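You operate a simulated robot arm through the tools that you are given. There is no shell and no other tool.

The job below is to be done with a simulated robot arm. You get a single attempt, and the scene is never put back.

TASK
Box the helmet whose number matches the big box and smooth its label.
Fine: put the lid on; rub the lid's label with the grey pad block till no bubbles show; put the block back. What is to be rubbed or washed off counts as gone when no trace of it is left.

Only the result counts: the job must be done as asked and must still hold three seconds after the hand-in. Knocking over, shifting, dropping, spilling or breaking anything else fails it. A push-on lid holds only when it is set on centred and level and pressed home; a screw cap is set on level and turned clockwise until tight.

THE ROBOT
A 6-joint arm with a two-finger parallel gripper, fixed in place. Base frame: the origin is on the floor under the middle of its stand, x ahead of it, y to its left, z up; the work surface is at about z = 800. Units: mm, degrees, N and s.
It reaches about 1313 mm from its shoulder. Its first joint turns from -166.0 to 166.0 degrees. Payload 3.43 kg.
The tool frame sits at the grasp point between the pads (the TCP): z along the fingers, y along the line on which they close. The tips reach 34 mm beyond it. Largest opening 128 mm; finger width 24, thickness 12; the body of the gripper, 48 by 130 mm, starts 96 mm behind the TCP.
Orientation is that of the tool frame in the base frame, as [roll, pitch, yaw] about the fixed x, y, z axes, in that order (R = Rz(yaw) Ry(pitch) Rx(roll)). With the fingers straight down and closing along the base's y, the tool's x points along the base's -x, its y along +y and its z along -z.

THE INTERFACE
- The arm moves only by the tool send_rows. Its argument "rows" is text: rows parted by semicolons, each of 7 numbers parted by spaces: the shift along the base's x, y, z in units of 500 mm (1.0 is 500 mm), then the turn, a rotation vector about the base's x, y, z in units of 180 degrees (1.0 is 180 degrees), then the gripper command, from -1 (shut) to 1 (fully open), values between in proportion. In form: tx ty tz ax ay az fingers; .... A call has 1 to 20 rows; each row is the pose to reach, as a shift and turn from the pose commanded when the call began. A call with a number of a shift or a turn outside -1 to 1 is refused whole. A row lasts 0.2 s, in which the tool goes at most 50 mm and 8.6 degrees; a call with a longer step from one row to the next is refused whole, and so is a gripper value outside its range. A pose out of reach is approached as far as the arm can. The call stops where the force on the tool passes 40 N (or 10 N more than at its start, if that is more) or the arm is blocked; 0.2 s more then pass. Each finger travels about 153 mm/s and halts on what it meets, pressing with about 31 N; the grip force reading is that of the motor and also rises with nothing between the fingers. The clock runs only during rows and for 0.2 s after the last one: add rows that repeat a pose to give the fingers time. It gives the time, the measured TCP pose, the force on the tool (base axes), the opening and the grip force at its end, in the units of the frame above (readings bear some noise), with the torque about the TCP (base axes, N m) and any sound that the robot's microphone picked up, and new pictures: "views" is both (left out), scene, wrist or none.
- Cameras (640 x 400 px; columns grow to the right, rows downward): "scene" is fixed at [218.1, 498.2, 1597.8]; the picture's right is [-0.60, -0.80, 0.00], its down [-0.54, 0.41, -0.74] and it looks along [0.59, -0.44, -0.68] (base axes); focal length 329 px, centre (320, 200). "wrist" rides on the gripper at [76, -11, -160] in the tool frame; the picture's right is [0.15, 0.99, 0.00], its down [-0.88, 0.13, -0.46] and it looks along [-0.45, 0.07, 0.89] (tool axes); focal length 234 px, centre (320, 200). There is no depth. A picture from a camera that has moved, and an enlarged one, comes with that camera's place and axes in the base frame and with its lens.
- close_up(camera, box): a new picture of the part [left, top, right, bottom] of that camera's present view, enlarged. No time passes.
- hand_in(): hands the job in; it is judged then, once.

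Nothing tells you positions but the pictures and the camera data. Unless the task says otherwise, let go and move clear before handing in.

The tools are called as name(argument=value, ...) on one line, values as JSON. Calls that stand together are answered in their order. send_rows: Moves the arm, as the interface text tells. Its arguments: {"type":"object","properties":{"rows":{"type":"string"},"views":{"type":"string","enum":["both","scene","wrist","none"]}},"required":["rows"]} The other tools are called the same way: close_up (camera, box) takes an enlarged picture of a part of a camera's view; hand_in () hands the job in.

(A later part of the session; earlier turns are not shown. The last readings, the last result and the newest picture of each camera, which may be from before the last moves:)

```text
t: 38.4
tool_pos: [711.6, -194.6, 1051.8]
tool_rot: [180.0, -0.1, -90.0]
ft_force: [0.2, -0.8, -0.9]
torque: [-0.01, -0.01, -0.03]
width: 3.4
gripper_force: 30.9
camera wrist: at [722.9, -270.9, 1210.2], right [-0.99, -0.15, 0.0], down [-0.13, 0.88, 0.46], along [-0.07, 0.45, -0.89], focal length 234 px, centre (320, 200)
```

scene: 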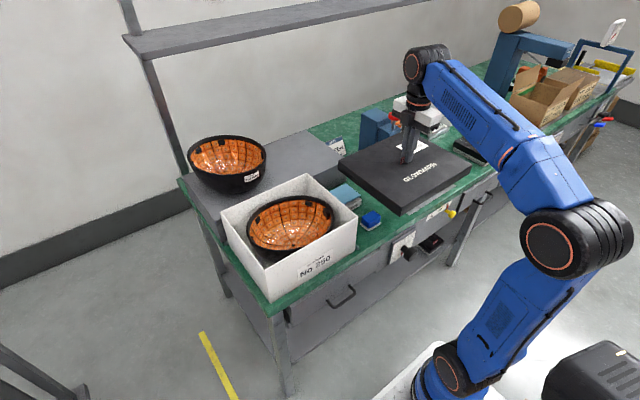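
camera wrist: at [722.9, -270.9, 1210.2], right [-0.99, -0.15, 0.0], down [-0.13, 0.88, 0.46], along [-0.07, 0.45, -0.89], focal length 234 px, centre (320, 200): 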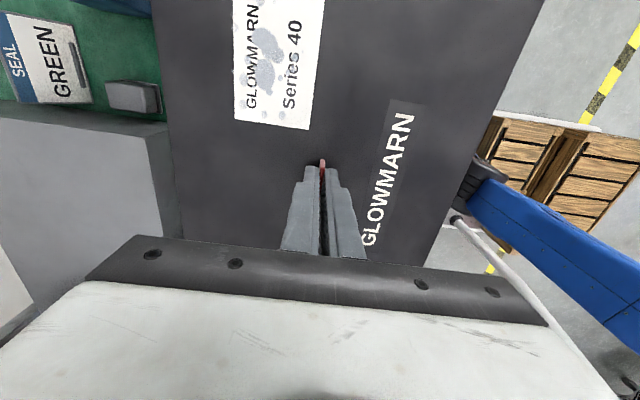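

The lid hangs steady. Moving it over the box now.

send_rows(rows="0.008 0.05 0 0 0 0 -1; 0.024 0.12 0 0 0 0 -1; 0.04 0.195 0 0 0 0 -1; 0.056 0.27 0 0 0 0 -1; 0.072 0.345 0 0 0 0 -1; 0.088 0.42 0 0 0 0 -1; 0.104 0.495 0 0 0 0 -1; 0.12 0.57 0 0 0 0 -1; 0.135 0.64 0 0 0 0 -1; 0.15 0.7 0 0 0 0 -1; 0.159 0.744 0 0 0 0 -1; 0.159 0.744 0 0 0 0 -1", views="both")

close_up(camera="scene", box=[200, 120, 380, 310])

```text
t: 41.0
tool_pos: [791.1, 179.1, 1050.6]
tool_rot: [179.9, 0.0, -90.0]
ft_force: [0.2, 0.3, -1.2]
torque: [0.01, -0.02, 0.0]
width: 3.5
gripper_force: 30.5
camera wrist: at [802.0, 102.0, 1209.1], right [-0.99, -0.15, 0.0], down [-0.13, 0.88, 0.46], along [-0.07, 0.45, -0.89], focal length 234 px, centre (320, 200)
```

scene: 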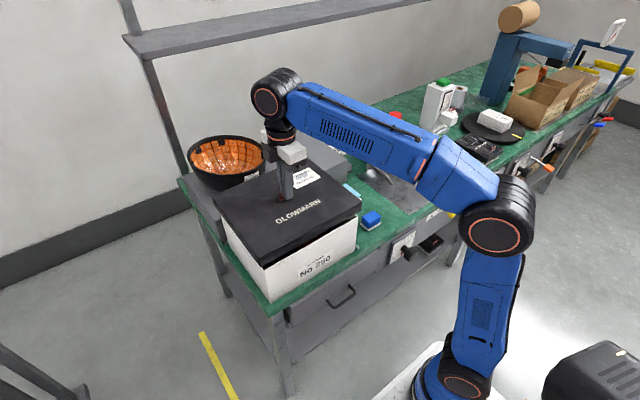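
wrist: 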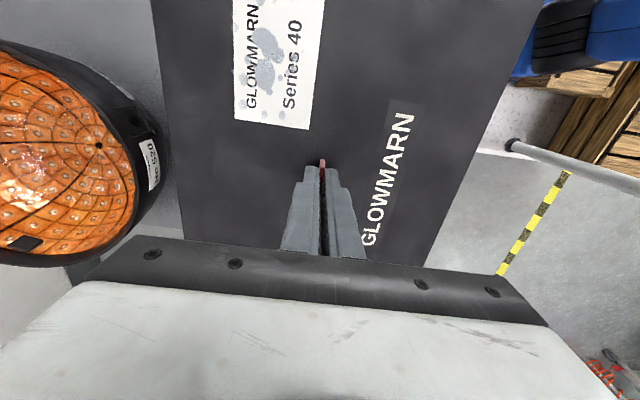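

```text
2.11 times, centred on (290, 215) of scene
camera zoom: at [218.1, 498.2, 1597.8], right [-0.6, -0.8, 0.0], down [-0.54, 0.41, -0.74], along [0.59, -0.44, -0.68], focal length 693 px, centre (383, 168)
```

zoom: 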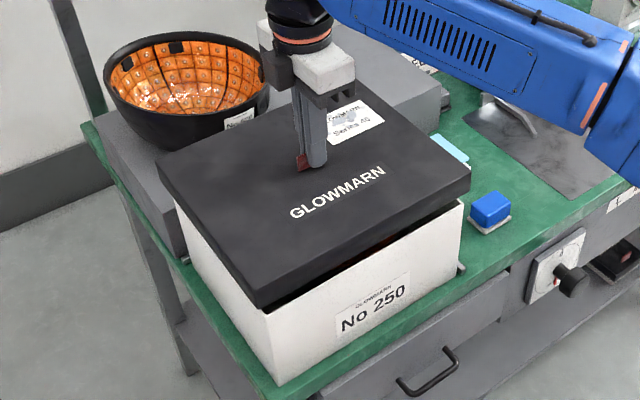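

The lid hovers above the box. I'll take high zooms of the corners to align lid and box precisely.

close_up(camera="scene", box=[250, 240, 290, 310])

close_up(camera="scene", box=[330, 185, 370, 255])

close_up(camera="scene", box=[200, 180, 240, 250])

```text
5.71 times, centred on (270, 275) of scene
camera zoom: at [218.1, 498.2, 1597.8], right [-0.6, -0.8, 0.0], down [-0.54, 0.41, -0.74], along [0.59, -0.44, -0.68], focal length 1880 px, centre (606, -229)
```

zoom: 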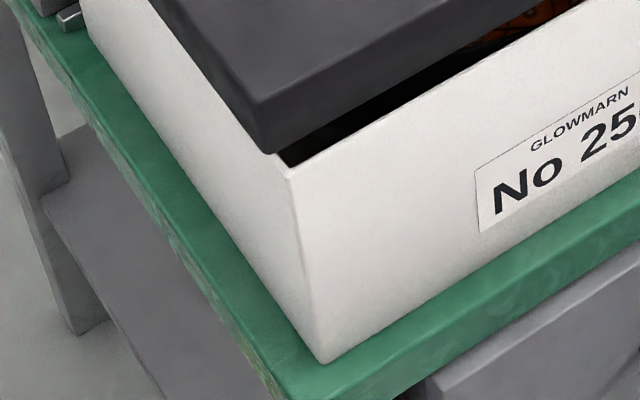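

```text
5.71 times, centred on (350, 220) of scene
camera zoom: at [218.1, 498.2, 1597.8], right [-0.6, -0.8, 0.0], down [-0.54, 0.41, -0.74], along [0.59, -0.44, -0.68], focal length 1880 px, centre (149, 86)
```

zoom: 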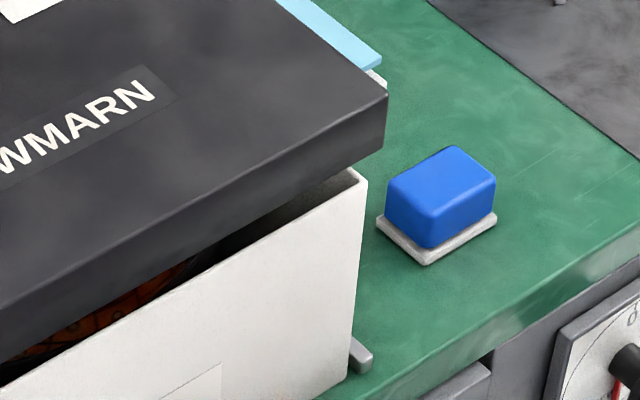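

```text
5.71 times, centred on (220, 215) of scene
camera zoom: at [218.1, 498.2, 1597.8], right [-0.6, -0.8, 0.0], down [-0.54, 0.41, -0.74], along [0.59, -0.44, -0.68], focal length 1880 px, centre (891, 114)
```

zoom: 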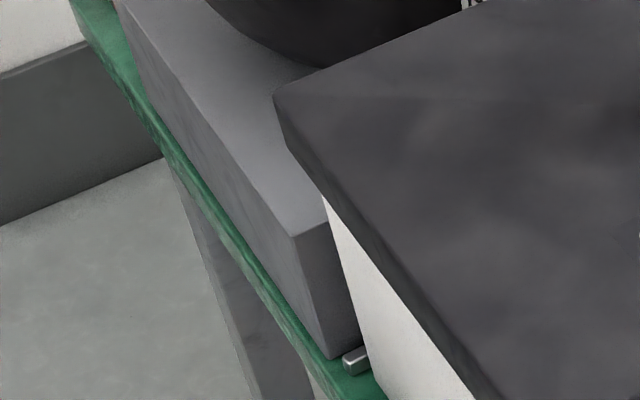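

The lid looks level and nearly aligned, perhaps 3–4 mm off in y. I'll lower it to just above the rim and compare the edges again at close range.

send_rows(rows="0 0 -0.015 0 0 0 -1; 0 0 -0.03 0 0 0 -1; 0 0 -0.04 0 0 0 -1; 0 0 -0.04 0 0 0 -1", views="none")

close_up(camera="scene", box=[250, 250, 290, 275])

close_up(camera="scene", box=[335, 195, 375, 220])

close_up(camera="scene", box=[205, 185, 245, 210])

close_up(camera="scene", box=[200, 120, 380, 310])

```text
t: 42.0
tool_pos: [791.3, 177.9, 1031.0]
tool_rot: [179.9, 0.0, -89.9]
ft_force: [0.2, -0.7, -2.6]
torque: [-0.02, -0.04, 0.0]
width: 3.5
gripper_force: 31.0
```

```text
16.00 times, centred on (270, 262) of scene
camera zoom: at [218.1, 498.2, 1597.8], right [-0.6, -0.8, 0.0], down [-0.54, 0.41, -0.74], along [0.59, -0.44, -0.68], focal length 5264 px, centre (1120, -800)
```

zoom: 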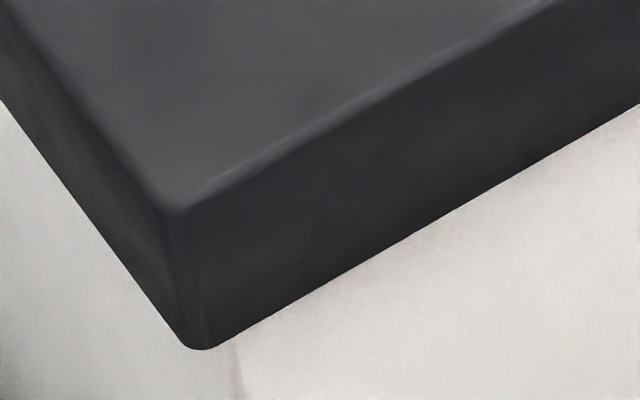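

```text
16.00 times, centred on (355, 208) of scene
camera zoom: at [218.1, 498.2, 1597.8], right [-0.6, -0.8, 0.0], down [-0.54, 0.41, -0.74], along [0.59, -0.44, -0.68], focal length 5264 px, centre (-240, 80)
```

zoom: 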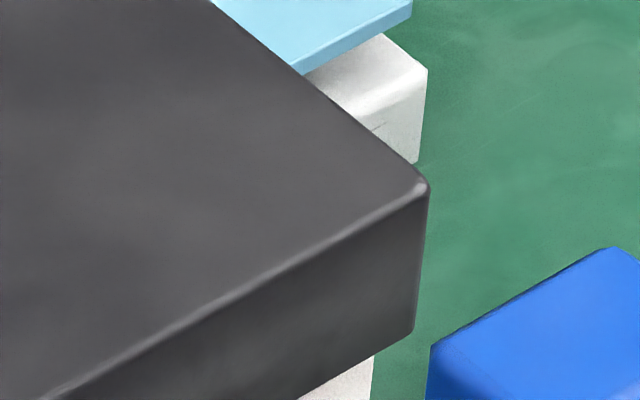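

```text
16.00 times, centred on (225, 198) of scene
camera zoom: at [218.1, 498.2, 1597.8], right [-0.6, -0.8, 0.0], down [-0.54, 0.41, -0.74], along [0.59, -0.44, -0.68], focal length 5264 px, centre (1840, 240)
```

zoom: 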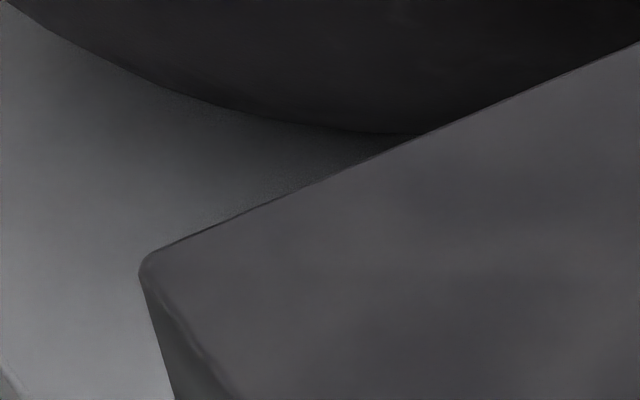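

```text
2.11 times, centred on (290, 215) of scene
camera zoom: at [218.1, 498.2, 1597.8], right [-0.6, -0.8, 0.0], down [-0.54, 0.41, -0.74], along [0.59, -0.44, -0.68], focal length 693 px, centre (383, 168)
```

zoom: 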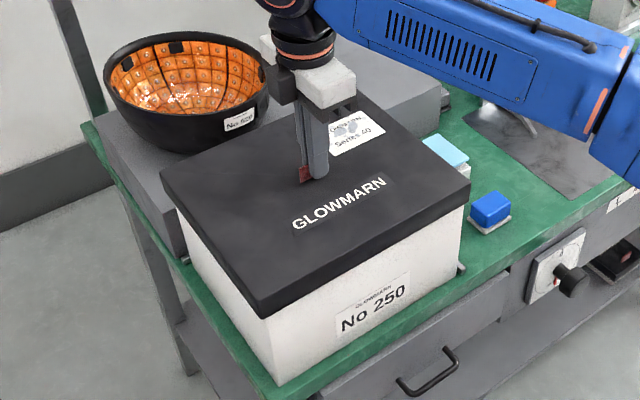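

From the visible edges, I estimate the lid's +y overhang exceeds its −y overhang by about 4 mm. I'll check the far-left corner to judge x alignment too.

close_up(camera="scene", box=[205, 190, 245, 215])

close_up(camera="scene", box=[210, 190, 250, 240])

close_up(camera="scene", box=[250, 255, 290, 280])

close_up(camera="scene", box=[335, 205, 375, 230])

```text
16.00 times, centred on (225, 202) of scene
camera zoom: at [218.1, 498.2, 1597.8], right [-0.6, -0.8, 0.0], down [-0.54, 0.41, -0.74], along [0.59, -0.44, -0.68], focal length 5264 px, centre (1840, 160)
```

zoom: 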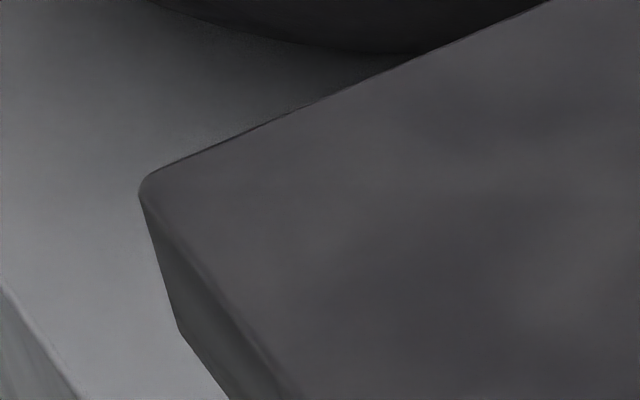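

```text
8.00 times, centred on (230, 215) of scene
camera zoom: at [218.1, 498.2, 1597.8], right [-0.6, -0.8, 0.0], down [-0.54, 0.41, -0.74], along [0.59, -0.44, -0.68], focal length 2632 px, centre (1040, 80)
```

zoom: 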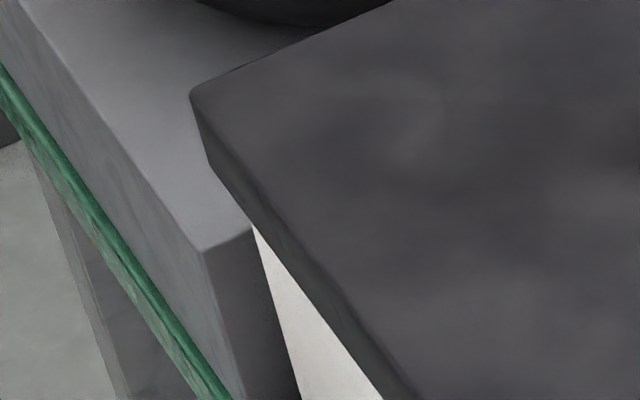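

```text
16.00 times, centred on (270, 268) of scene
camera zoom: at [218.1, 498.2, 1597.8], right [-0.6, -0.8, 0.0], down [-0.54, 0.41, -0.74], along [0.59, -0.44, -0.68], focal length 5264 px, centre (1120, -880)
```

zoom: 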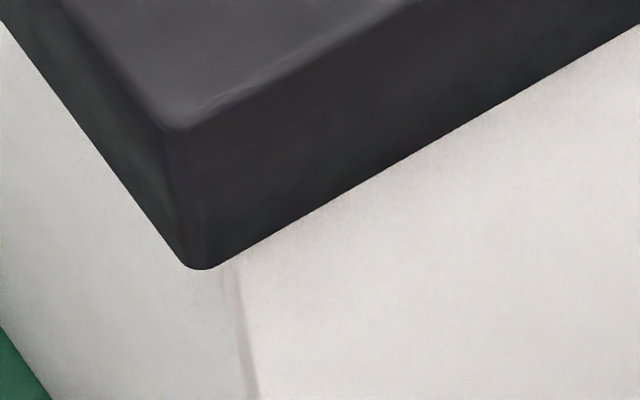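

```text
16.00 times, centred on (355, 218) of scene
camera zoom: at [218.1, 498.2, 1597.8], right [-0.6, -0.8, 0.0], down [-0.54, 0.41, -0.74], along [0.59, -0.44, -0.68], focal length 5264 px, centre (-240, -80)
```

zoom: 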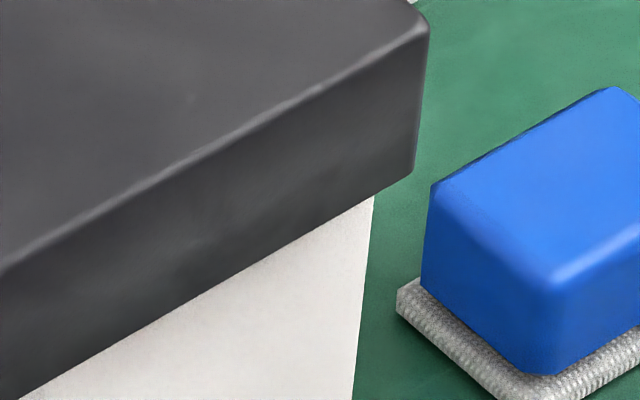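

Depth ambiguity in the scene camera leaves x uncertain by a few millimetres. I'll use the wrist camera to measure how the lid sits relative to the gripper.

close_up(camera="wrist", box=[140, 0, 340, 125])

close_up(camera="wrist", box=[400, 0, 600, 125])

close_up(camera="wrist", box=[140, 130, 240, 250])

close_up(camera="wrist", box=[400, 130, 500, 270])

```text
3.20 times, centred on (240, 62) of wrist
camera zoom: at [801.9, 100.6, 1189.5], right [-0.99, -0.15, 0.0], down [-0.13, 0.88, 0.46], along [-0.07, 0.45, -0.89], focal length 749 px, centre (576, 640)
```

zoom: 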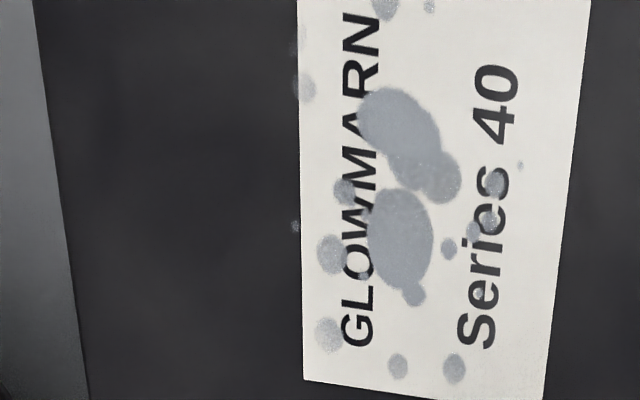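

```text
3.20 times, centred on (500, 62) of wrist
camera zoom: at [801.9, 100.6, 1189.5], right [-0.99, -0.15, 0.0], down [-0.13, 0.88, 0.46], along [-0.07, 0.45, -0.89], focal length 749 px, centre (-256, 640)
```

zoom: 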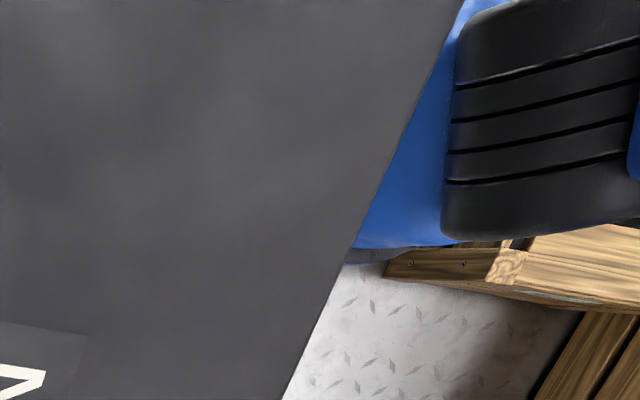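

```text
3.33 times, centred on (190, 190) of wrist
camera zoom: at [801.9, 100.6, 1189.5], right [-0.99, -0.15, 0.0], down [-0.13, 0.88, 0.46], along [-0.07, 0.45, -0.89], focal length 781 px, centre (753, 233)
```

zoom: 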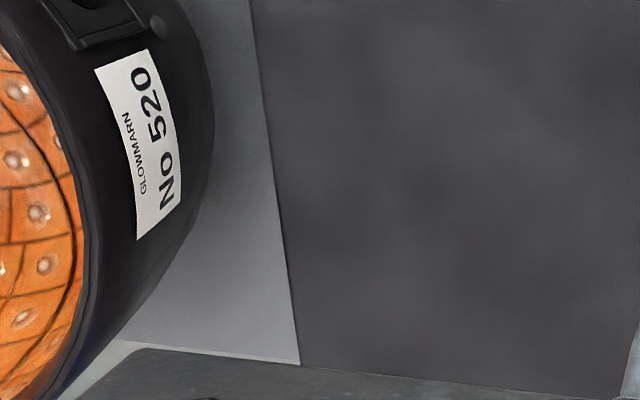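

```text
2.86 times, centred on (450, 200) of wrist
camera zoom: at [801.9, 100.6, 1189.5], right [-0.99, -0.15, 0.0], down [-0.13, 0.88, 0.46], along [-0.07, 0.45, -0.89], focal length 669 px, centre (-51, 200)
```

zoom: 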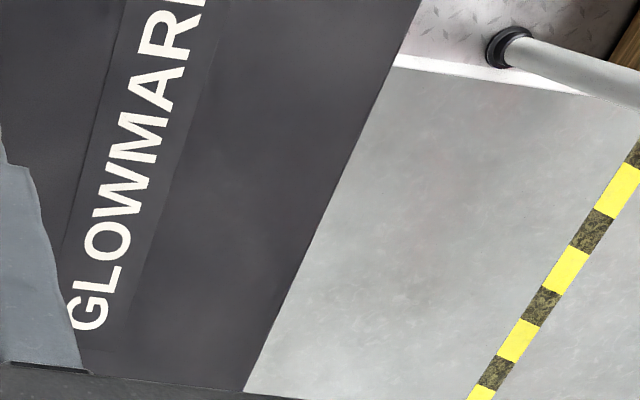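

The lid is centred on the TCP in x and level. My best estimate is that it needs about −2 mm in y, so I'll apply that and lower gently, watching forces and torques for signs of off-centre contact.

send_rows(rows="-0.0005 -0.002 -0.003 0 0 0 -1; -0.001 -0.004 -0.006 0 0 0 -1; -0.001 -0.004 -0.01 0 0 0 -1; -0.001 -0.004 -0.01 0 0 0 -1", views="none")

close_up(camera="scene", box=[250, 255, 290, 280])

close_up(camera="scene", box=[335, 205, 375, 230])

close_up(camera="scene", box=[205, 195, 245, 220])

```text
t: 43.0
tool_pos: [790.4, 174.8, 1024.3]
tool_rot: [180.0, 0.0, -90.0]
ft_force: [-0.1, -1.1, -0.8]
torque: [0.02, 0.0, -0.05]
width: 3.2
gripper_force: 30.2
```

```text
16.00 times, centred on (270, 268) of scene
camera zoom: at [218.1, 498.2, 1597.8], right [-0.6, -0.8, 0.0], down [-0.54, 0.41, -0.74], along [0.59, -0.44, -0.68], focal length 5264 px, centre (1120, -880)
```

zoom: 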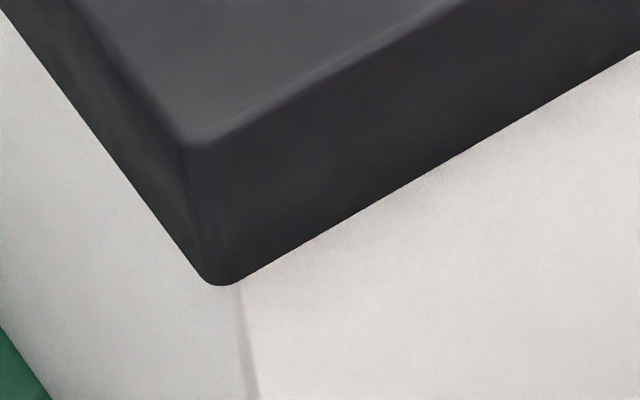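

```text
16.00 times, centred on (355, 218) of scene
camera zoom: at [218.1, 498.2, 1597.8], right [-0.6, -0.8, 0.0], down [-0.54, 0.41, -0.74], along [0.59, -0.44, -0.68], focal length 5264 px, centre (-240, -80)
```

zoom: 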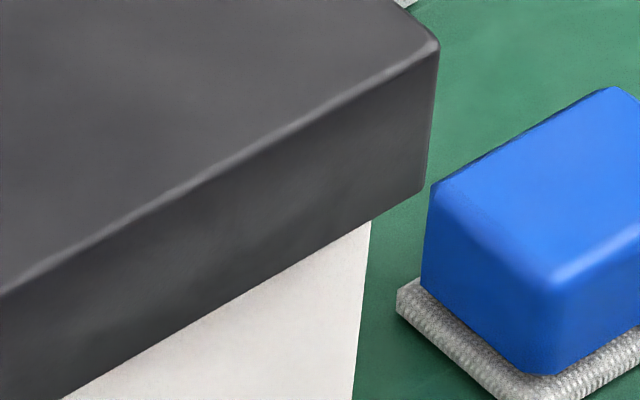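

```text
16.00 times, centred on (225, 208) of scene
camera zoom: at [218.1, 498.2, 1597.8], right [-0.6, -0.8, 0.0], down [-0.54, 0.41, -0.74], along [0.59, -0.44, -0.68], focal length 5264 px, centre (1840, 80)
```

zoom: 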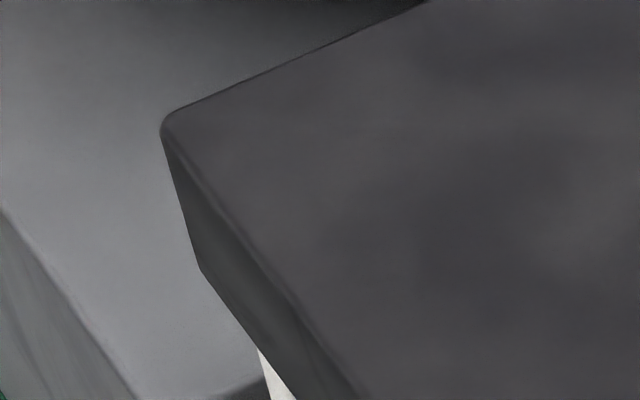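

The lid now projects centred over the box with a tiny yaw offset (~0.25°). I'll correct that yaw and keep lowering in small steps, watching for contact.

send_rows(rows="0 0 -0.003 0 0 0.0013 -1; 0 0 -0.006 0 0 0.0013 -1; 0 0 -0.006 0 0 0.0013 -1", views="none")

```text
t: 43.8
tool_pos: [790.4, 176.8, 1023.0]
tool_rot: [179.9, 0.0, -89.8]
ft_force: [0.5, -0.4, -1.5]
torque: [-0.03, 0.01, -0.03]
width: 3.2
gripper_force: 30.9
```

send_rows(rows="0 0 -0.003 0 0 0 -1; 0 0 -0.006 0 0 0 -1; 0 0 -0.006 0 0 0 -1", views="none")

```text
t: 44.6
tool_pos: [790.1, 174.7, 1019.2]
tool_rot: [179.9, 0.1, -89.7]
ft_force: [0.3, -0.1, -1.1]
torque: [0.01, 0.01, 0.02]
width: 3.4
gripper_force: 30.7
```

Still hanging free at TCP z≈1020. Continuing down 3 mm.

send_rows(rows="0 0 -0.003 0 0 0 -1; 0 0 -0.006 0 0 0 -1; 0 0 -0.006 0 0 0 -1", views="none")

close_up(camera="scene", box=[250, 255, 290, 280])

close_up(camera="scene", box=[335, 205, 375, 230])

close_up(camera="scene", box=[205, 195, 245, 220])

```text
t: 45.4
tool_pos: [790.7, 174.9, 1016.8]
tool_rot: [179.9, -0.1, -89.8]
ft_force: [0.0, -0.6, -1.8]
torque: [0.0, 0.01, 0.01]
width: 3.3
gripper_force: 31.1
```

```text
16.00 times, centred on (270, 268) of scene
camera zoom: at [218.1, 498.2, 1597.8], right [-0.6, -0.8, 0.0], down [-0.54, 0.41, -0.74], along [0.59, -0.44, -0.68], focal length 5264 px, centre (1120, -880)
```

zoom: 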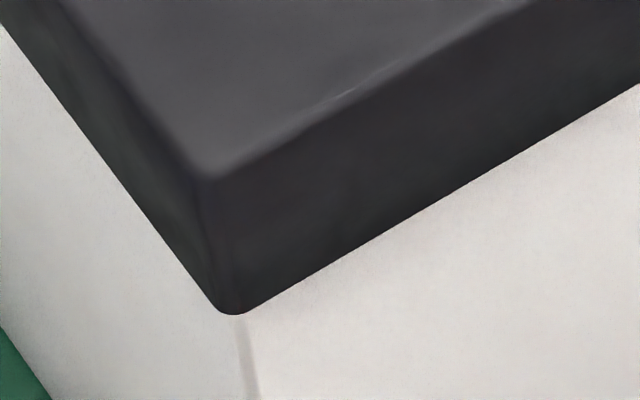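

```text
16.00 times, centred on (355, 218) of scene
camera zoom: at [218.1, 498.2, 1597.8], right [-0.6, -0.8, 0.0], down [-0.54, 0.41, -0.74], along [0.59, -0.44, -0.68], focal length 5264 px, centre (-240, -80)
```

zoom: 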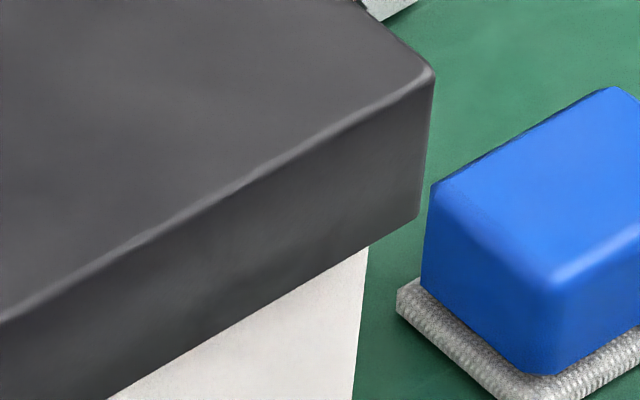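

```text
16.00 times, centred on (225, 208) of scene
camera zoom: at [218.1, 498.2, 1597.8], right [-0.6, -0.8, 0.0], down [-0.54, 0.41, -0.74], along [0.59, -0.44, -0.68], focal length 5264 px, centre (1840, 80)
```

zoom: 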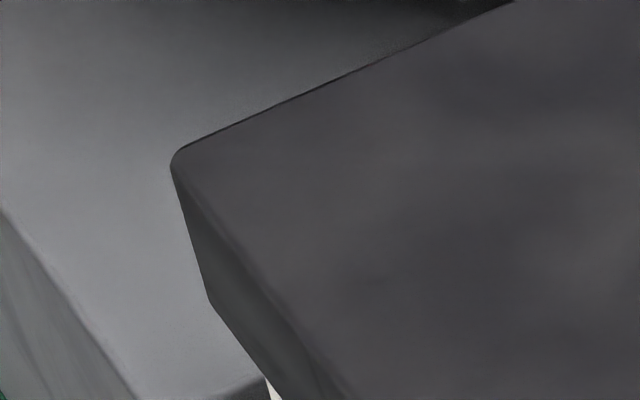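

No contact yet even though the skirt should be near or past rim level. I'll make a +1 mm y correction and continue lowering gently.

send_rows(rows="0 0.002 -0.003 0 0 0 -1; 0 0.002 -0.006 0 0 0 -1; 0 0.002 -0.006 0 0 0 -1", views="none")

```text
t: 46.2
tool_pos: [790.7, 176.8, 1014.4]
tool_rot: [179.9, 0.0, -89.8]
ft_force: [-0.2, 0.5, -1.3]
torque: [-0.06, 0.01, 0.03]
width: 3.4
gripper_force: 31.2
```

send_rows(rows="0 0 -0.003 0 0 0 -1; 0 0 -0.006 0 0 0 -1; 0 0 -0.006 0 0 0 -1", views="none")

```text
t: 47.0
tool_pos: [790.3, 176.8, 1009.9]
tool_rot: [179.9, 0.0, -89.8]
ft_force: [-0.6, 0.1, -1.4]
torque: [-0.01, 0.02, 0.01]
width: 3.3
gripper_force: 31.3
```

Still free at z≈1010, so the skirt is probably already around the box. Continuing down.

send_rows(rows="0 0 -0.003 0 0 0 -1; 0 0 -0.006 0 0 0 -1; 0 0 -0.009 0 0 0 -1; 0 0 -0.009 0 0 0 -1", views="both")

close_up(camera="scene", box=[200, 120, 380, 310])

```text
t: 48.0
tool_pos: [791.7, 176.5, 1005.9]
tool_rot: [179.9, 0.1, -89.8]
ft_force: [0.4, 0.1, -1.4]
torque: [-0.03, -0.01, -0.03]
width: 3.3
gripper_force: 31.3
camera wrist: at [802.0, 99.6, 1165.1], right [-0.99, -0.15, 0.0], down [-0.13, 0.88, 0.46], along [-0.07, 0.45, -0.89], focal length 234 px, centre (320, 200)
```

scene: 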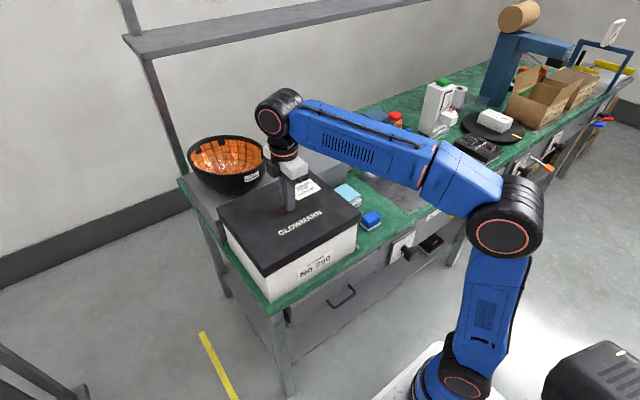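
wrist: 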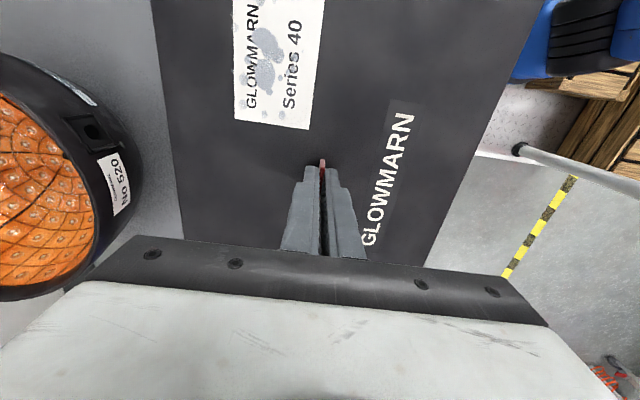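

```text
2.11 times, centred on (290, 215) of scene
camera zoom: at [218.1, 498.2, 1597.8], right [-0.6, -0.8, 0.0], down [-0.54, 0.41, -0.74], along [0.59, -0.44, -0.68], focal length 693 px, centre (383, 168)
```

zoom: 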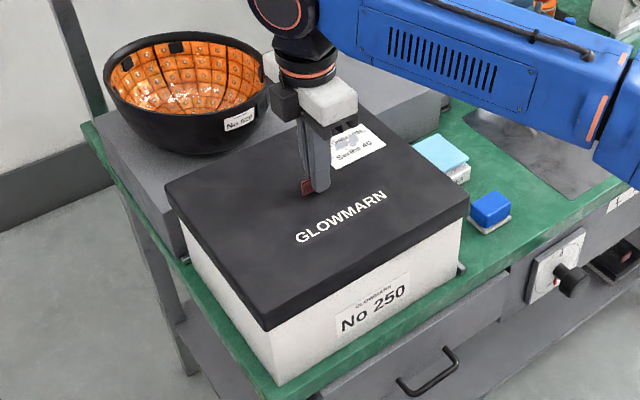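

The skirt is now around the box walls. I'll keep lowering toward full seating.

send_rows(rows="0 0 -0.004 0 0 0 -1; 0 0 -0.008 0 0 0 -1; 0 0 -0.012 0 0 0 -1; 0 0 -0.016 0 0 0 -1; 0 0 -0.016 0 0 0 -1", views="none")

```text
t: 49.2
tool_pos: [790.2, 175.9, 997.7]
tool_rot: [179.9, 0.0, -89.8]
ft_force: [-0.6, 0.2, -1.2]
torque: [0.02, -0.01, 0.0]
width: 3.3
gripper_force: 31.0
```

send_rows(rows="0 0 -0.004 0 0 0 -1; 0 0 -0.008 0 0 0 -1; 0 0 -0.012 0 0 0 -1; 0 0 -0.012 0 0 0 -1", views="none")

```text
t: 50.2
tool_pos: [791.0, 177.1, 993.0]
tool_rot: [-180.0, 0.1, -89.8]
ft_force: [6.8, 3.0, 20.1]
torque: [-0.09, -0.13, 0.01]
width: 3.5
gripper_force: 31.2
```

Contact at TCP z≈993 with about 20 N and little torque. I'll press a bit further with the grip.

send_rows(rows="0 0 -0.002 0 0 0 -1; 0 0 -0.004 0 0 0 -1; 0 0 -0.006 0 0 0 -1; 0 0 -0.006 0 0 0 -1", views="both")

close_up(camera="scene", box=[200, 120, 380, 310])

```text
t: 51.2
tool_pos: [790.0, 175.7, 987.7]
tool_rot: [179.9, 0.0, -89.8]
ft_force: [9.2, 0.6, 25.6]
torque: [0.03, -0.24, 0.01]
width: 3.2
gripper_force: 31.8
camera wrist: at [801.7, 99.0, 1148.0], right [-0.99, -0.15, 0.0], down [-0.13, 0.88, 0.46], along [-0.07, 0.45, -0.89], focal length 234 px, centre (320, 200)
```

scene: 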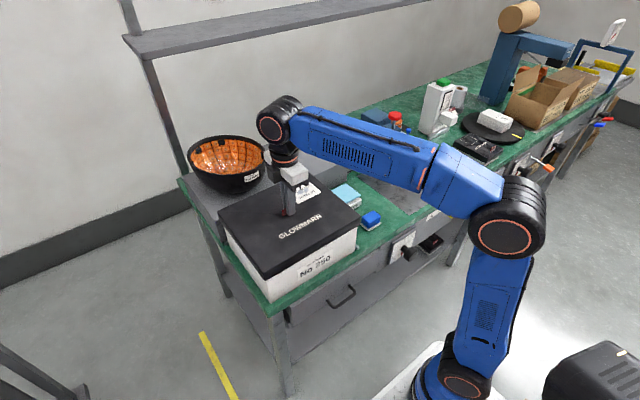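
wrist: 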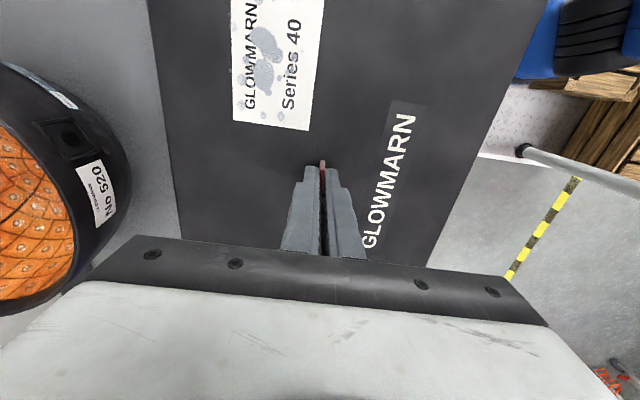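

```text
2.11 times, centred on (290, 215) of scene
camera zoom: at [218.1, 498.2, 1597.8], right [-0.6, -0.8, 0.0], down [-0.54, 0.41, -0.74], along [0.59, -0.44, -0.68], focal length 693 px, centre (383, 168)
```

zoom: 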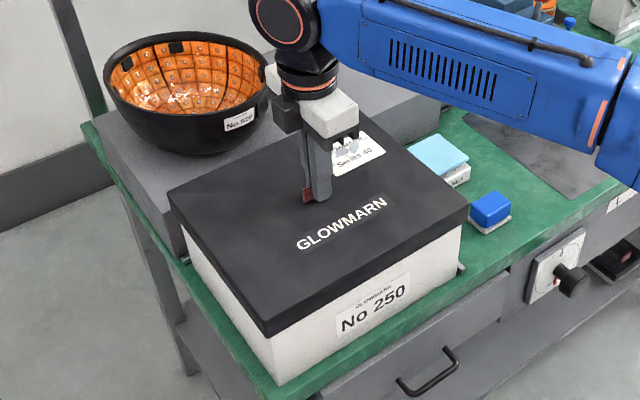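

The fingers slid down the fin a few mm while the lid stopped, so it appears to have reached the rim. I'll release the fin and then press with both fingertips on the lid, either side of the fin, to make sure it's home.

send_rows(rows="0 0 0.002 0 0 0 -1; 0 0 0.004 0 0 0 -0.8; 0 0 0.006 0 0 0 -0.6; 0 0 0.006 0 0 0 -0.6; 0 0 0.006 0 0 0 -0.6", views="both")

close_up(camera="scene", box=[250, 255, 290, 280])

close_up(camera="scene", box=[335, 205, 375, 230])

close_up(camera="scene", box=[205, 195, 245, 220])

close_up(camera="wrist", box=[220, 60, 420, 260])

```text
t: 52.4
tool_pos: [791.4, 176.2, 992.1]
tool_rot: [179.8, -0.1, -89.9]
ft_force: [-0.1, 0.4, 0.7]
torque: [-0.02, 0.0, 0.02]
width: 25.6
gripper_force: 0.0
camera wrist: at [802.3, 99.5, 1150.9], right [-0.99, -0.15, 0.0], down [-0.13, 0.88, 0.46], along [-0.07, 0.45, -0.89], focal length 234 px, centre (320, 200)
```

scene: 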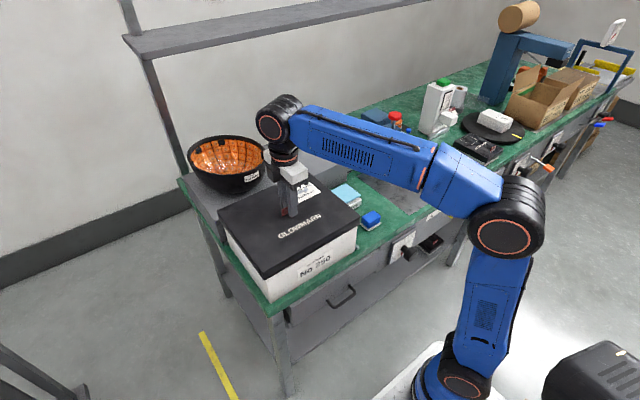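
wrist: 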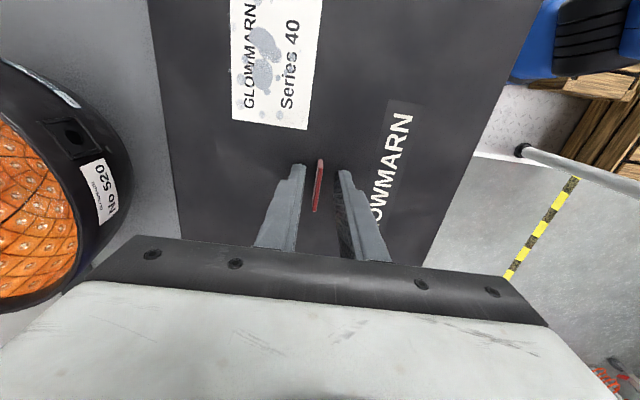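

```text
16.00 times, centred on (270, 268) of scene
camera zoom: at [218.1, 498.2, 1597.8], right [-0.6, -0.8, 0.0], down [-0.54, 0.41, -0.74], along [0.59, -0.44, -0.68], focal length 5264 px, centre (1120, -880)
```

zoom: 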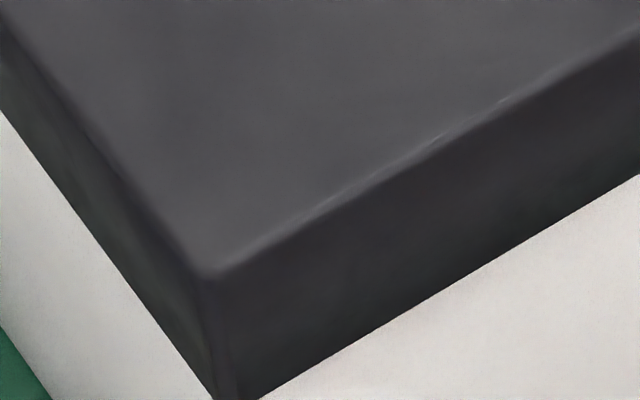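

```text
16.00 times, centred on (355, 218) of scene
camera zoom: at [218.1, 498.2, 1597.8], right [-0.6, -0.8, 0.0], down [-0.54, 0.41, -0.74], along [0.59, -0.44, -0.68], focal length 5264 px, centre (-240, -80)
```

zoom: 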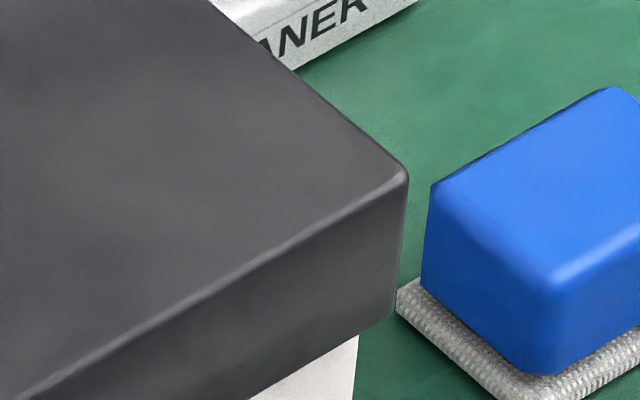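

```text
16.00 times, centred on (225, 208) of scene
camera zoom: at [218.1, 498.2, 1597.8], right [-0.6, -0.8, 0.0], down [-0.54, 0.41, -0.74], along [0.59, -0.44, -0.68], focal length 5264 px, centre (1840, 80)
```

zoom: 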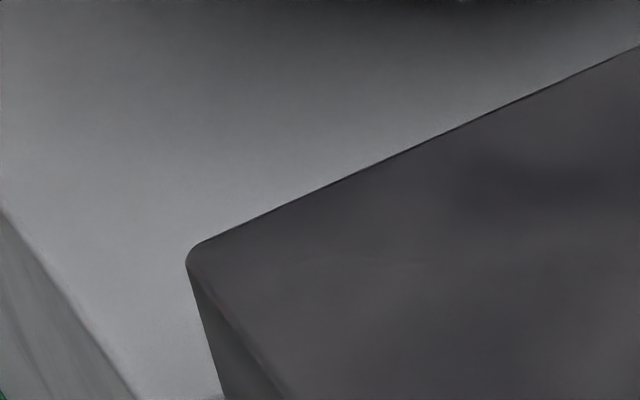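

```text
2.00 times, centred on (320, 160) of wrist
camera zoom: at [802.3, 99.5, 1150.9], right [-0.99, -0.15, 0.0], down [-0.13, 0.88, 0.46], along [-0.07, 0.45, -0.89], focal length 468 px, centre (320, 280)
```

zoom: 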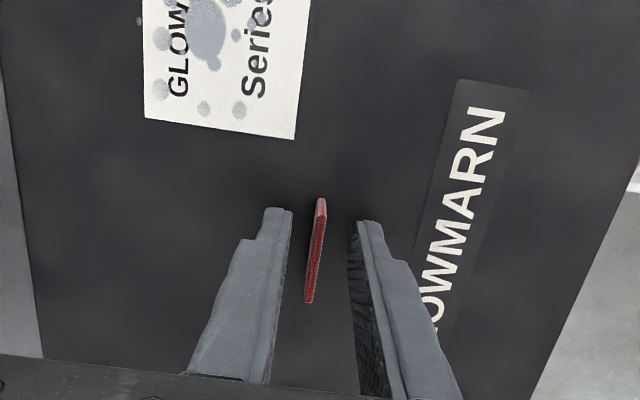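

The lid is released and sits flush. Now pressing down with the open fingertips until the force limit stops the motion.

send_rows(rows="0 0 -0.004 0 0 0 -0.6; 0 0 -0.008 0 0 0 -0.6; 0 0 -0.01 0 0 0 -0.6; 0 0 -0.012 0 0 0 -0.6; 0 0 -0.014 0 0 0 -0.6; 0 0 -0.016 0 0 0 -0.6; 0 0 -0.018 0 0 0 -0.6; 0 0 -0.02 0 0 0 -0.6; 0 0 -0.022 0 0 0 -0.6; 0 0 -0.024 0 0 0 -0.6; 0 0 -0.026 0 0 0 -0.6; 0 0 -0.028 0 0 0 -0.6; 0 0 -0.03 0 0 0 -0.6", views="none")

```text
t: 53.5
tool_pos: [789.5, 177.4, 988.2]
tool_rot: [-179.8, 0.1, -89.8]
ft_force: [0.2, 1.1, 8.5]
torque: [0.0, 0.15, -0.02]
width: 25.8
gripper_force: 0.3
stopped in row 5: the force on the tool passed its limit at 43 N (the readings are from after the stop); the commanded pose is now the measured one
```

The lid took 43 N without moving further, so it appears fully seated (top z≈954). I'll check the corners to confirm it is level and centred.

close_up(camera="scene", box=[250, 265, 290, 290])

close_up(camera="scene", box=[335, 210, 375, 235])

close_up(camera="scene", box=[205, 205, 245, 230])

close_up(camera="scene", box=[200, 120, 380, 310])

```text
16.00 times, centred on (270, 278) of scene
camera zoom: at [218.1, 498.2, 1597.8], right [-0.6, -0.8, 0.0], down [-0.54, 0.41, -0.74], along [0.59, -0.44, -0.68], focal length 5264 px, centre (1120, -1040)
```

zoom: 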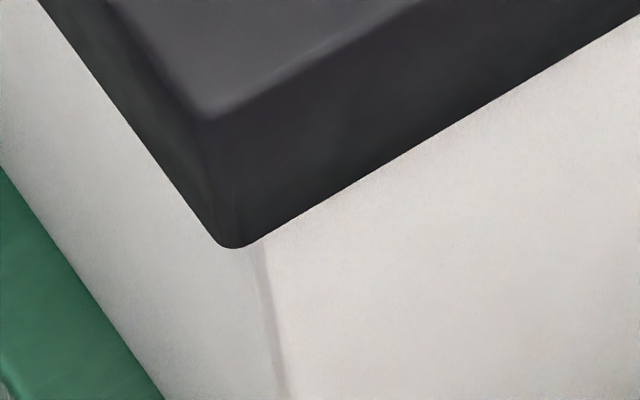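

```text
16.00 times, centred on (355, 222) of scene
camera zoom: at [218.1, 498.2, 1597.8], right [-0.6, -0.8, 0.0], down [-0.54, 0.41, -0.74], along [0.59, -0.44, -0.68], focal length 5264 px, centre (-240, -160)
```

zoom: 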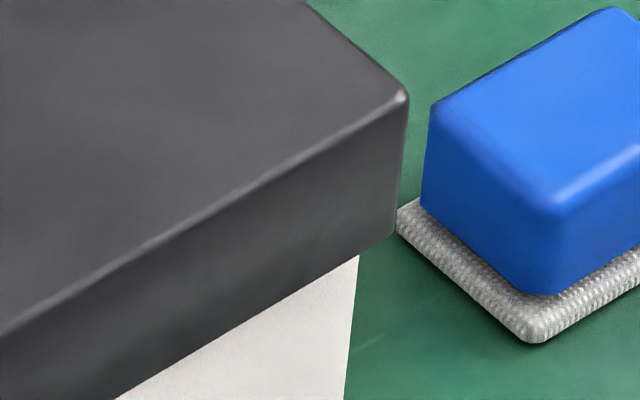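

```text
16.00 times, centred on (225, 218) of scene
camera zoom: at [218.1, 498.2, 1597.8], right [-0.6, -0.8, 0.0], down [-0.54, 0.41, -0.74], along [0.59, -0.44, -0.68], focal length 5264 px, centre (1840, -80)
```

zoom: 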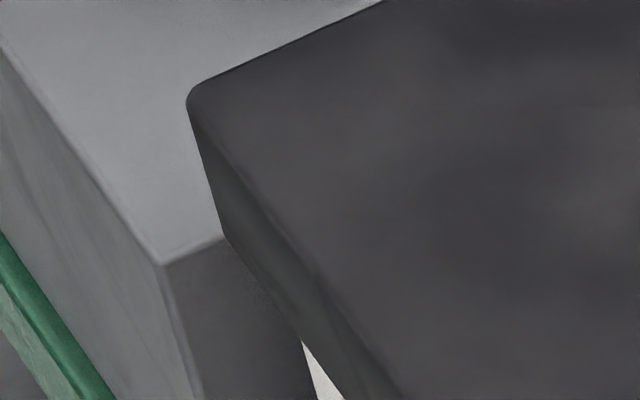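

```text
2.11 times, centred on (290, 215) of scene
camera zoom: at [218.1, 498.2, 1597.8], right [-0.6, -0.8, 0.0], down [-0.54, 0.41, -0.74], along [0.59, -0.44, -0.68], focal length 693 px, centre (383, 168)
```

zoom: 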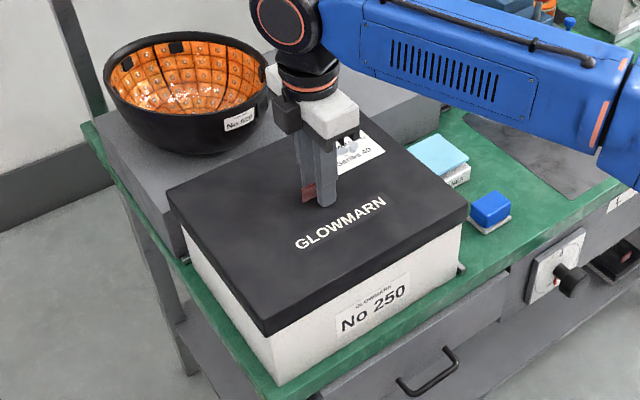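

The lid is fully down and roughly centred (within about 1.5 mm). I'll do a gentle pull test on the fin to see whether it's held.

send_rows(rows="0 0 0.004 0 0 0 -0.6; 0 0 0.006 0 0 0 -0.8; 0 0 0.006 0 0 0 -1; 0 0 0.006 0 0 0 -1; 0 0 0.006 0 0 0 -1", views="none")

send_rows(rows="0 0 0.001 0 0 0 -1; 0 0 0.002 0 0 0 -1; 0 0 0.002 0 0 0 -1", views="none")

```text
t: 54.8
tool_pos: [791.8, 176.0, 990.7]
tool_rot: [-180.0, 0.1, -89.9]
ft_force: [-0.4, -0.1, 0.1]
torque: [-0.03, 0.04, -0.01]
width: 3.2
gripper_force: 31.0
```

```text
t: 55.5
tool_pos: [790.5, 176.7, 990.8]
tool_rot: [-179.8, 0.1, -89.8]
ft_force: [0.1, 0.6, -0.5]
torque: [0.03, 0.0, -0.02]
width: 3.6
gripper_force: 30.9
```

Almost no force at +1 mm. I'll pull another 1.5 mm to see if the force builds up.

send_rows(rows="0 0 0.001 0 0 0 -1; 0 0 0.003 0 0 0 -1; 0 0 0.003 0 0 0 -1", views="none")

close_up(camera="scene", box=[335, 210, 375, 235])

close_up(camera="scene", box=[250, 265, 290, 290])

```text
t: 56.4
tool_pos: [790.6, 176.8, 992.6]
tool_rot: [-179.9, 0.0, -89.8]
ft_force: [0.4, -0.1, -1.8]
torque: [-0.04, -0.01, 0.01]
width: 3.4
gripper_force: 31.1
```

```text
16.00 times, centred on (355, 222) of scene
camera zoom: at [218.1, 498.2, 1597.8], right [-0.6, -0.8, 0.0], down [-0.54, 0.41, -0.74], along [0.59, -0.44, -0.68], focal length 5264 px, centre (-240, -160)
```

zoom: 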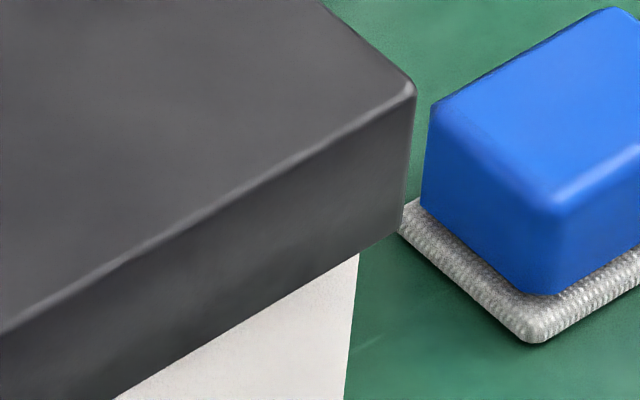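

```text
16.00 times, centred on (270, 278) of scene
camera zoom: at [218.1, 498.2, 1597.8], right [-0.6, -0.8, 0.0], down [-0.54, 0.41, -0.74], along [0.59, -0.44, -0.68], focal length 5264 px, centre (1120, -1040)
```

zoom: 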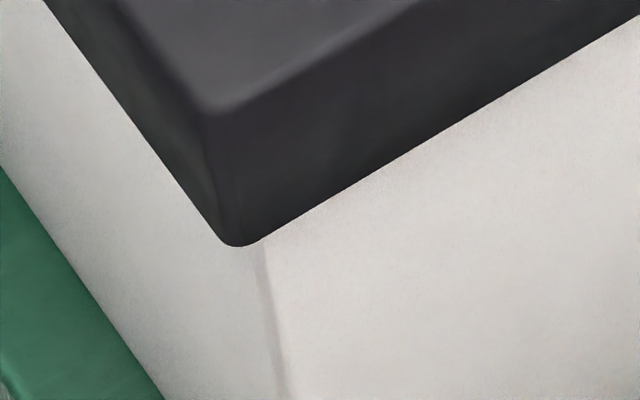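

The lid lifts with only its own weight, so nothing is latching it yet; it may be slightly off-centre. I'll find its lateral play by nudging gently in x and then y, and centre it in that play.

send_rows(rows="0.002 0 0 0 0 0 -1; 0.002 0 0 0 0 0 -1; 0.002 0 0 0 0 0 -1", views="none")

send_rows(rows="0.002 0 0 0 0 0 -1; 0.002 0 0 0 0 0 -1; 0.002 0 0 0 0 0 -1", views="none")

```text
t: 57.1
tool_pos: [791.5, 176.4, 992.4]
tool_rot: [-179.9, 0.0, -89.8]
ft_force: [-1.0, 0.4, -1.2]
torque: [-0.02, 0.01, 0.0]
width: 3.2
gripper_force: 31.0
```

```text
t: 58.0
tool_pos: [793.5, 176.8, 992.3]
tool_rot: [-179.9, 0.1, -89.9]
ft_force: [-2.0, -0.8, -1.6]
torque: [-0.02, 0.11, -0.13]
width: 3.4
gripper_force: 30.8
```

Contact appears at about +1.5 to +2 mm in x. Now probing the other way.

send_rows(rows="-0.004 0 0 0 0 0 -1; -0.006 0 0 0 0 0 -1; -0.006 0 0 0 0 0 -1", views="none")

send_rows(rows="-0.002 0 0 0 0 0 -1; -0.002 0 0 0 0 0 -1; -0.002 0 0 0 0 0 -1", views="none")

send_rows(rows="-0.002 0 0 0 0 0 -1; -0.002 0 0 0 0 0 -1; -0.002 0 0 0 0 0 -1", views="none")

```text
t: 58.8
tool_pos: [791.0, 176.1, 992.1]
tool_rot: [-179.8, 0.0, -89.8]
ft_force: [-0.1, 0.5, -1.1]
torque: [-0.03, 0.0, 0.0]
width: 3.4
gripper_force: 31.3
```

```text
t: 59.5
tool_pos: [788.4, 176.7, 992.6]
tool_rot: [-180.0, 0.1, -89.8]
ft_force: [1.5, 1.3, -0.4]
torque: [0.0, -0.09, -0.09]
width: 3.5
gripper_force: 31.1
```

```text
t: 60.4
tool_pos: [789.1, 175.3, 992.1]
tool_rot: [-179.9, 0.1, -89.9]
ft_force: [5.1, 1.5, -2.0]
torque: [0.08, -0.16, -0.11]
width: 3.3
gripper_force: 31.1
```

The x play is about ±1.5 mm and my starting x was already centred. I'll return to that x and probe y the same way.

send_rows(rows="0.004 0 0 0 0 0 -1; 0.006 0 0 0 0 0 -1; 0.006 0.002 0 0 0 0 -1; 0.006 0.002 0 0 0 0 -1", views="none")

send_rows(rows="0 0.002 0 0 0 0 -1; 0 0.002 0 0 0 0 -1; 0 0.002 0 0 0 0 -1", views="none")

```text
t: 61.4
tool_pos: [791.4, 177.6, 991.8]
tool_rot: [-179.9, 0.1, -89.7]
ft_force: [0.0, -0.3, -1.0]
torque: [-0.01, 0.03, -0.02]
width: 3.3
gripper_force: 31.0
```

```text
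t: 62.1
tool_pos: [791.2, 177.2, 993.0]
tool_rot: [-179.9, 0.1, -89.8]
ft_force: [1.4, -2.6, -1.6]
torque: [-0.09, -0.04, -0.1]
width: 3.1
gripper_force: 31.1
```

The +y contact comes at about +1.4 mm. Probing −y now.

send_rows(rows="0 -0.004 0 0 0 0 -1; 0 -0.006 0 0 0 0 -1; 0 -0.006 0 0 0 0 -1", views="none")

send_rows(rows="0 -0.002 0 0 0 0 -1; 0 -0.002 0 0 0 0 -1; 0 -0.002 0 0 0 0 -1", views="none")

send_rows(rows="0 -0.002 0 0 0 0 -1; 0 -0.002 0 0 0 0 -1; 0 -0.002 0 0 0 0 -1", views="none")

```text
t: 63.0
tool_pos: [791.3, 175.6, 992.7]
tool_rot: [-179.8, 0.1, -89.7]
ft_force: [0.1, 0.3, -1.4]
torque: [0.02, -0.01, 0.01]
width: 3.5
gripper_force: 31.2
```

```text
t: 63.8
tool_pos: [791.3, 175.0, 992.0]
tool_rot: [-179.9, 0.1, -89.8]
ft_force: [-0.4, 0.3, -1.5]
torque: [0.01, 0.0, 0.01]
width: 3.3
gripper_force: 30.7
```

```text
t: 64.5
tool_pos: [790.8, 172.7, 991.6]
tool_rot: [-179.8, 0.2, -89.9]
ft_force: [-0.3, 6.6, -1.2]
torque: [0.33, 0.03, -0.14]
width: 3.4
gripper_force: 30.7
```

The y play runs from about −2 to +1.4 mm, so the centre is near −0.3; the torques suggest my added yaw was unneeded. I'll centre the lid, undo about 0.2° of yaw, and set it back down.

send_rows(rows="0 0.003 0 0 0 -0.0006 -1; 0 0.0054 0 0 0 -0.0011 -1; 0 0.0054 -0.002 0 0 -0.0011 -1; 0 0.0054 -0.004 0 0 -0.0011 -1; 0 0.0054 -0.005 0 0 -0.0011 -1; 0 0.0054 -0.005 0 0 -0.0011 -1", views="none")

```text
t: 66.0
tool_pos: [792.0, 175.2, 990.0]
tool_rot: [-179.9, 0.1, -90.0]
ft_force: [0.2, -0.3, -1.2]
torque: [-0.01, -0.01, 0.01]
width: 3.3
gripper_force: 31.1
```

It should be just touching now. I'll press down with the grip and hold for a moment.

send_rows(rows="0 0 -0.002 0 0 0 -1; 0 0 -0.004 0 0 0 -1; 0 0 -0.005 0 0 0 -1; 0 0 -0.005 0 0 0 -1; 0 0 -0.005 0 0 0 -1; 0 0 -0.005 0 0 0 -1", views="none")

```text
t: 67.3
tool_pos: [790.1, 175.8, 988.2]
tool_rot: [-179.7, 0.1, -89.9]
ft_force: [11.6, 0.3, 25.5]
torque: [0.06, -0.13, -0.02]
width: 3.6
gripper_force: 30.8
```

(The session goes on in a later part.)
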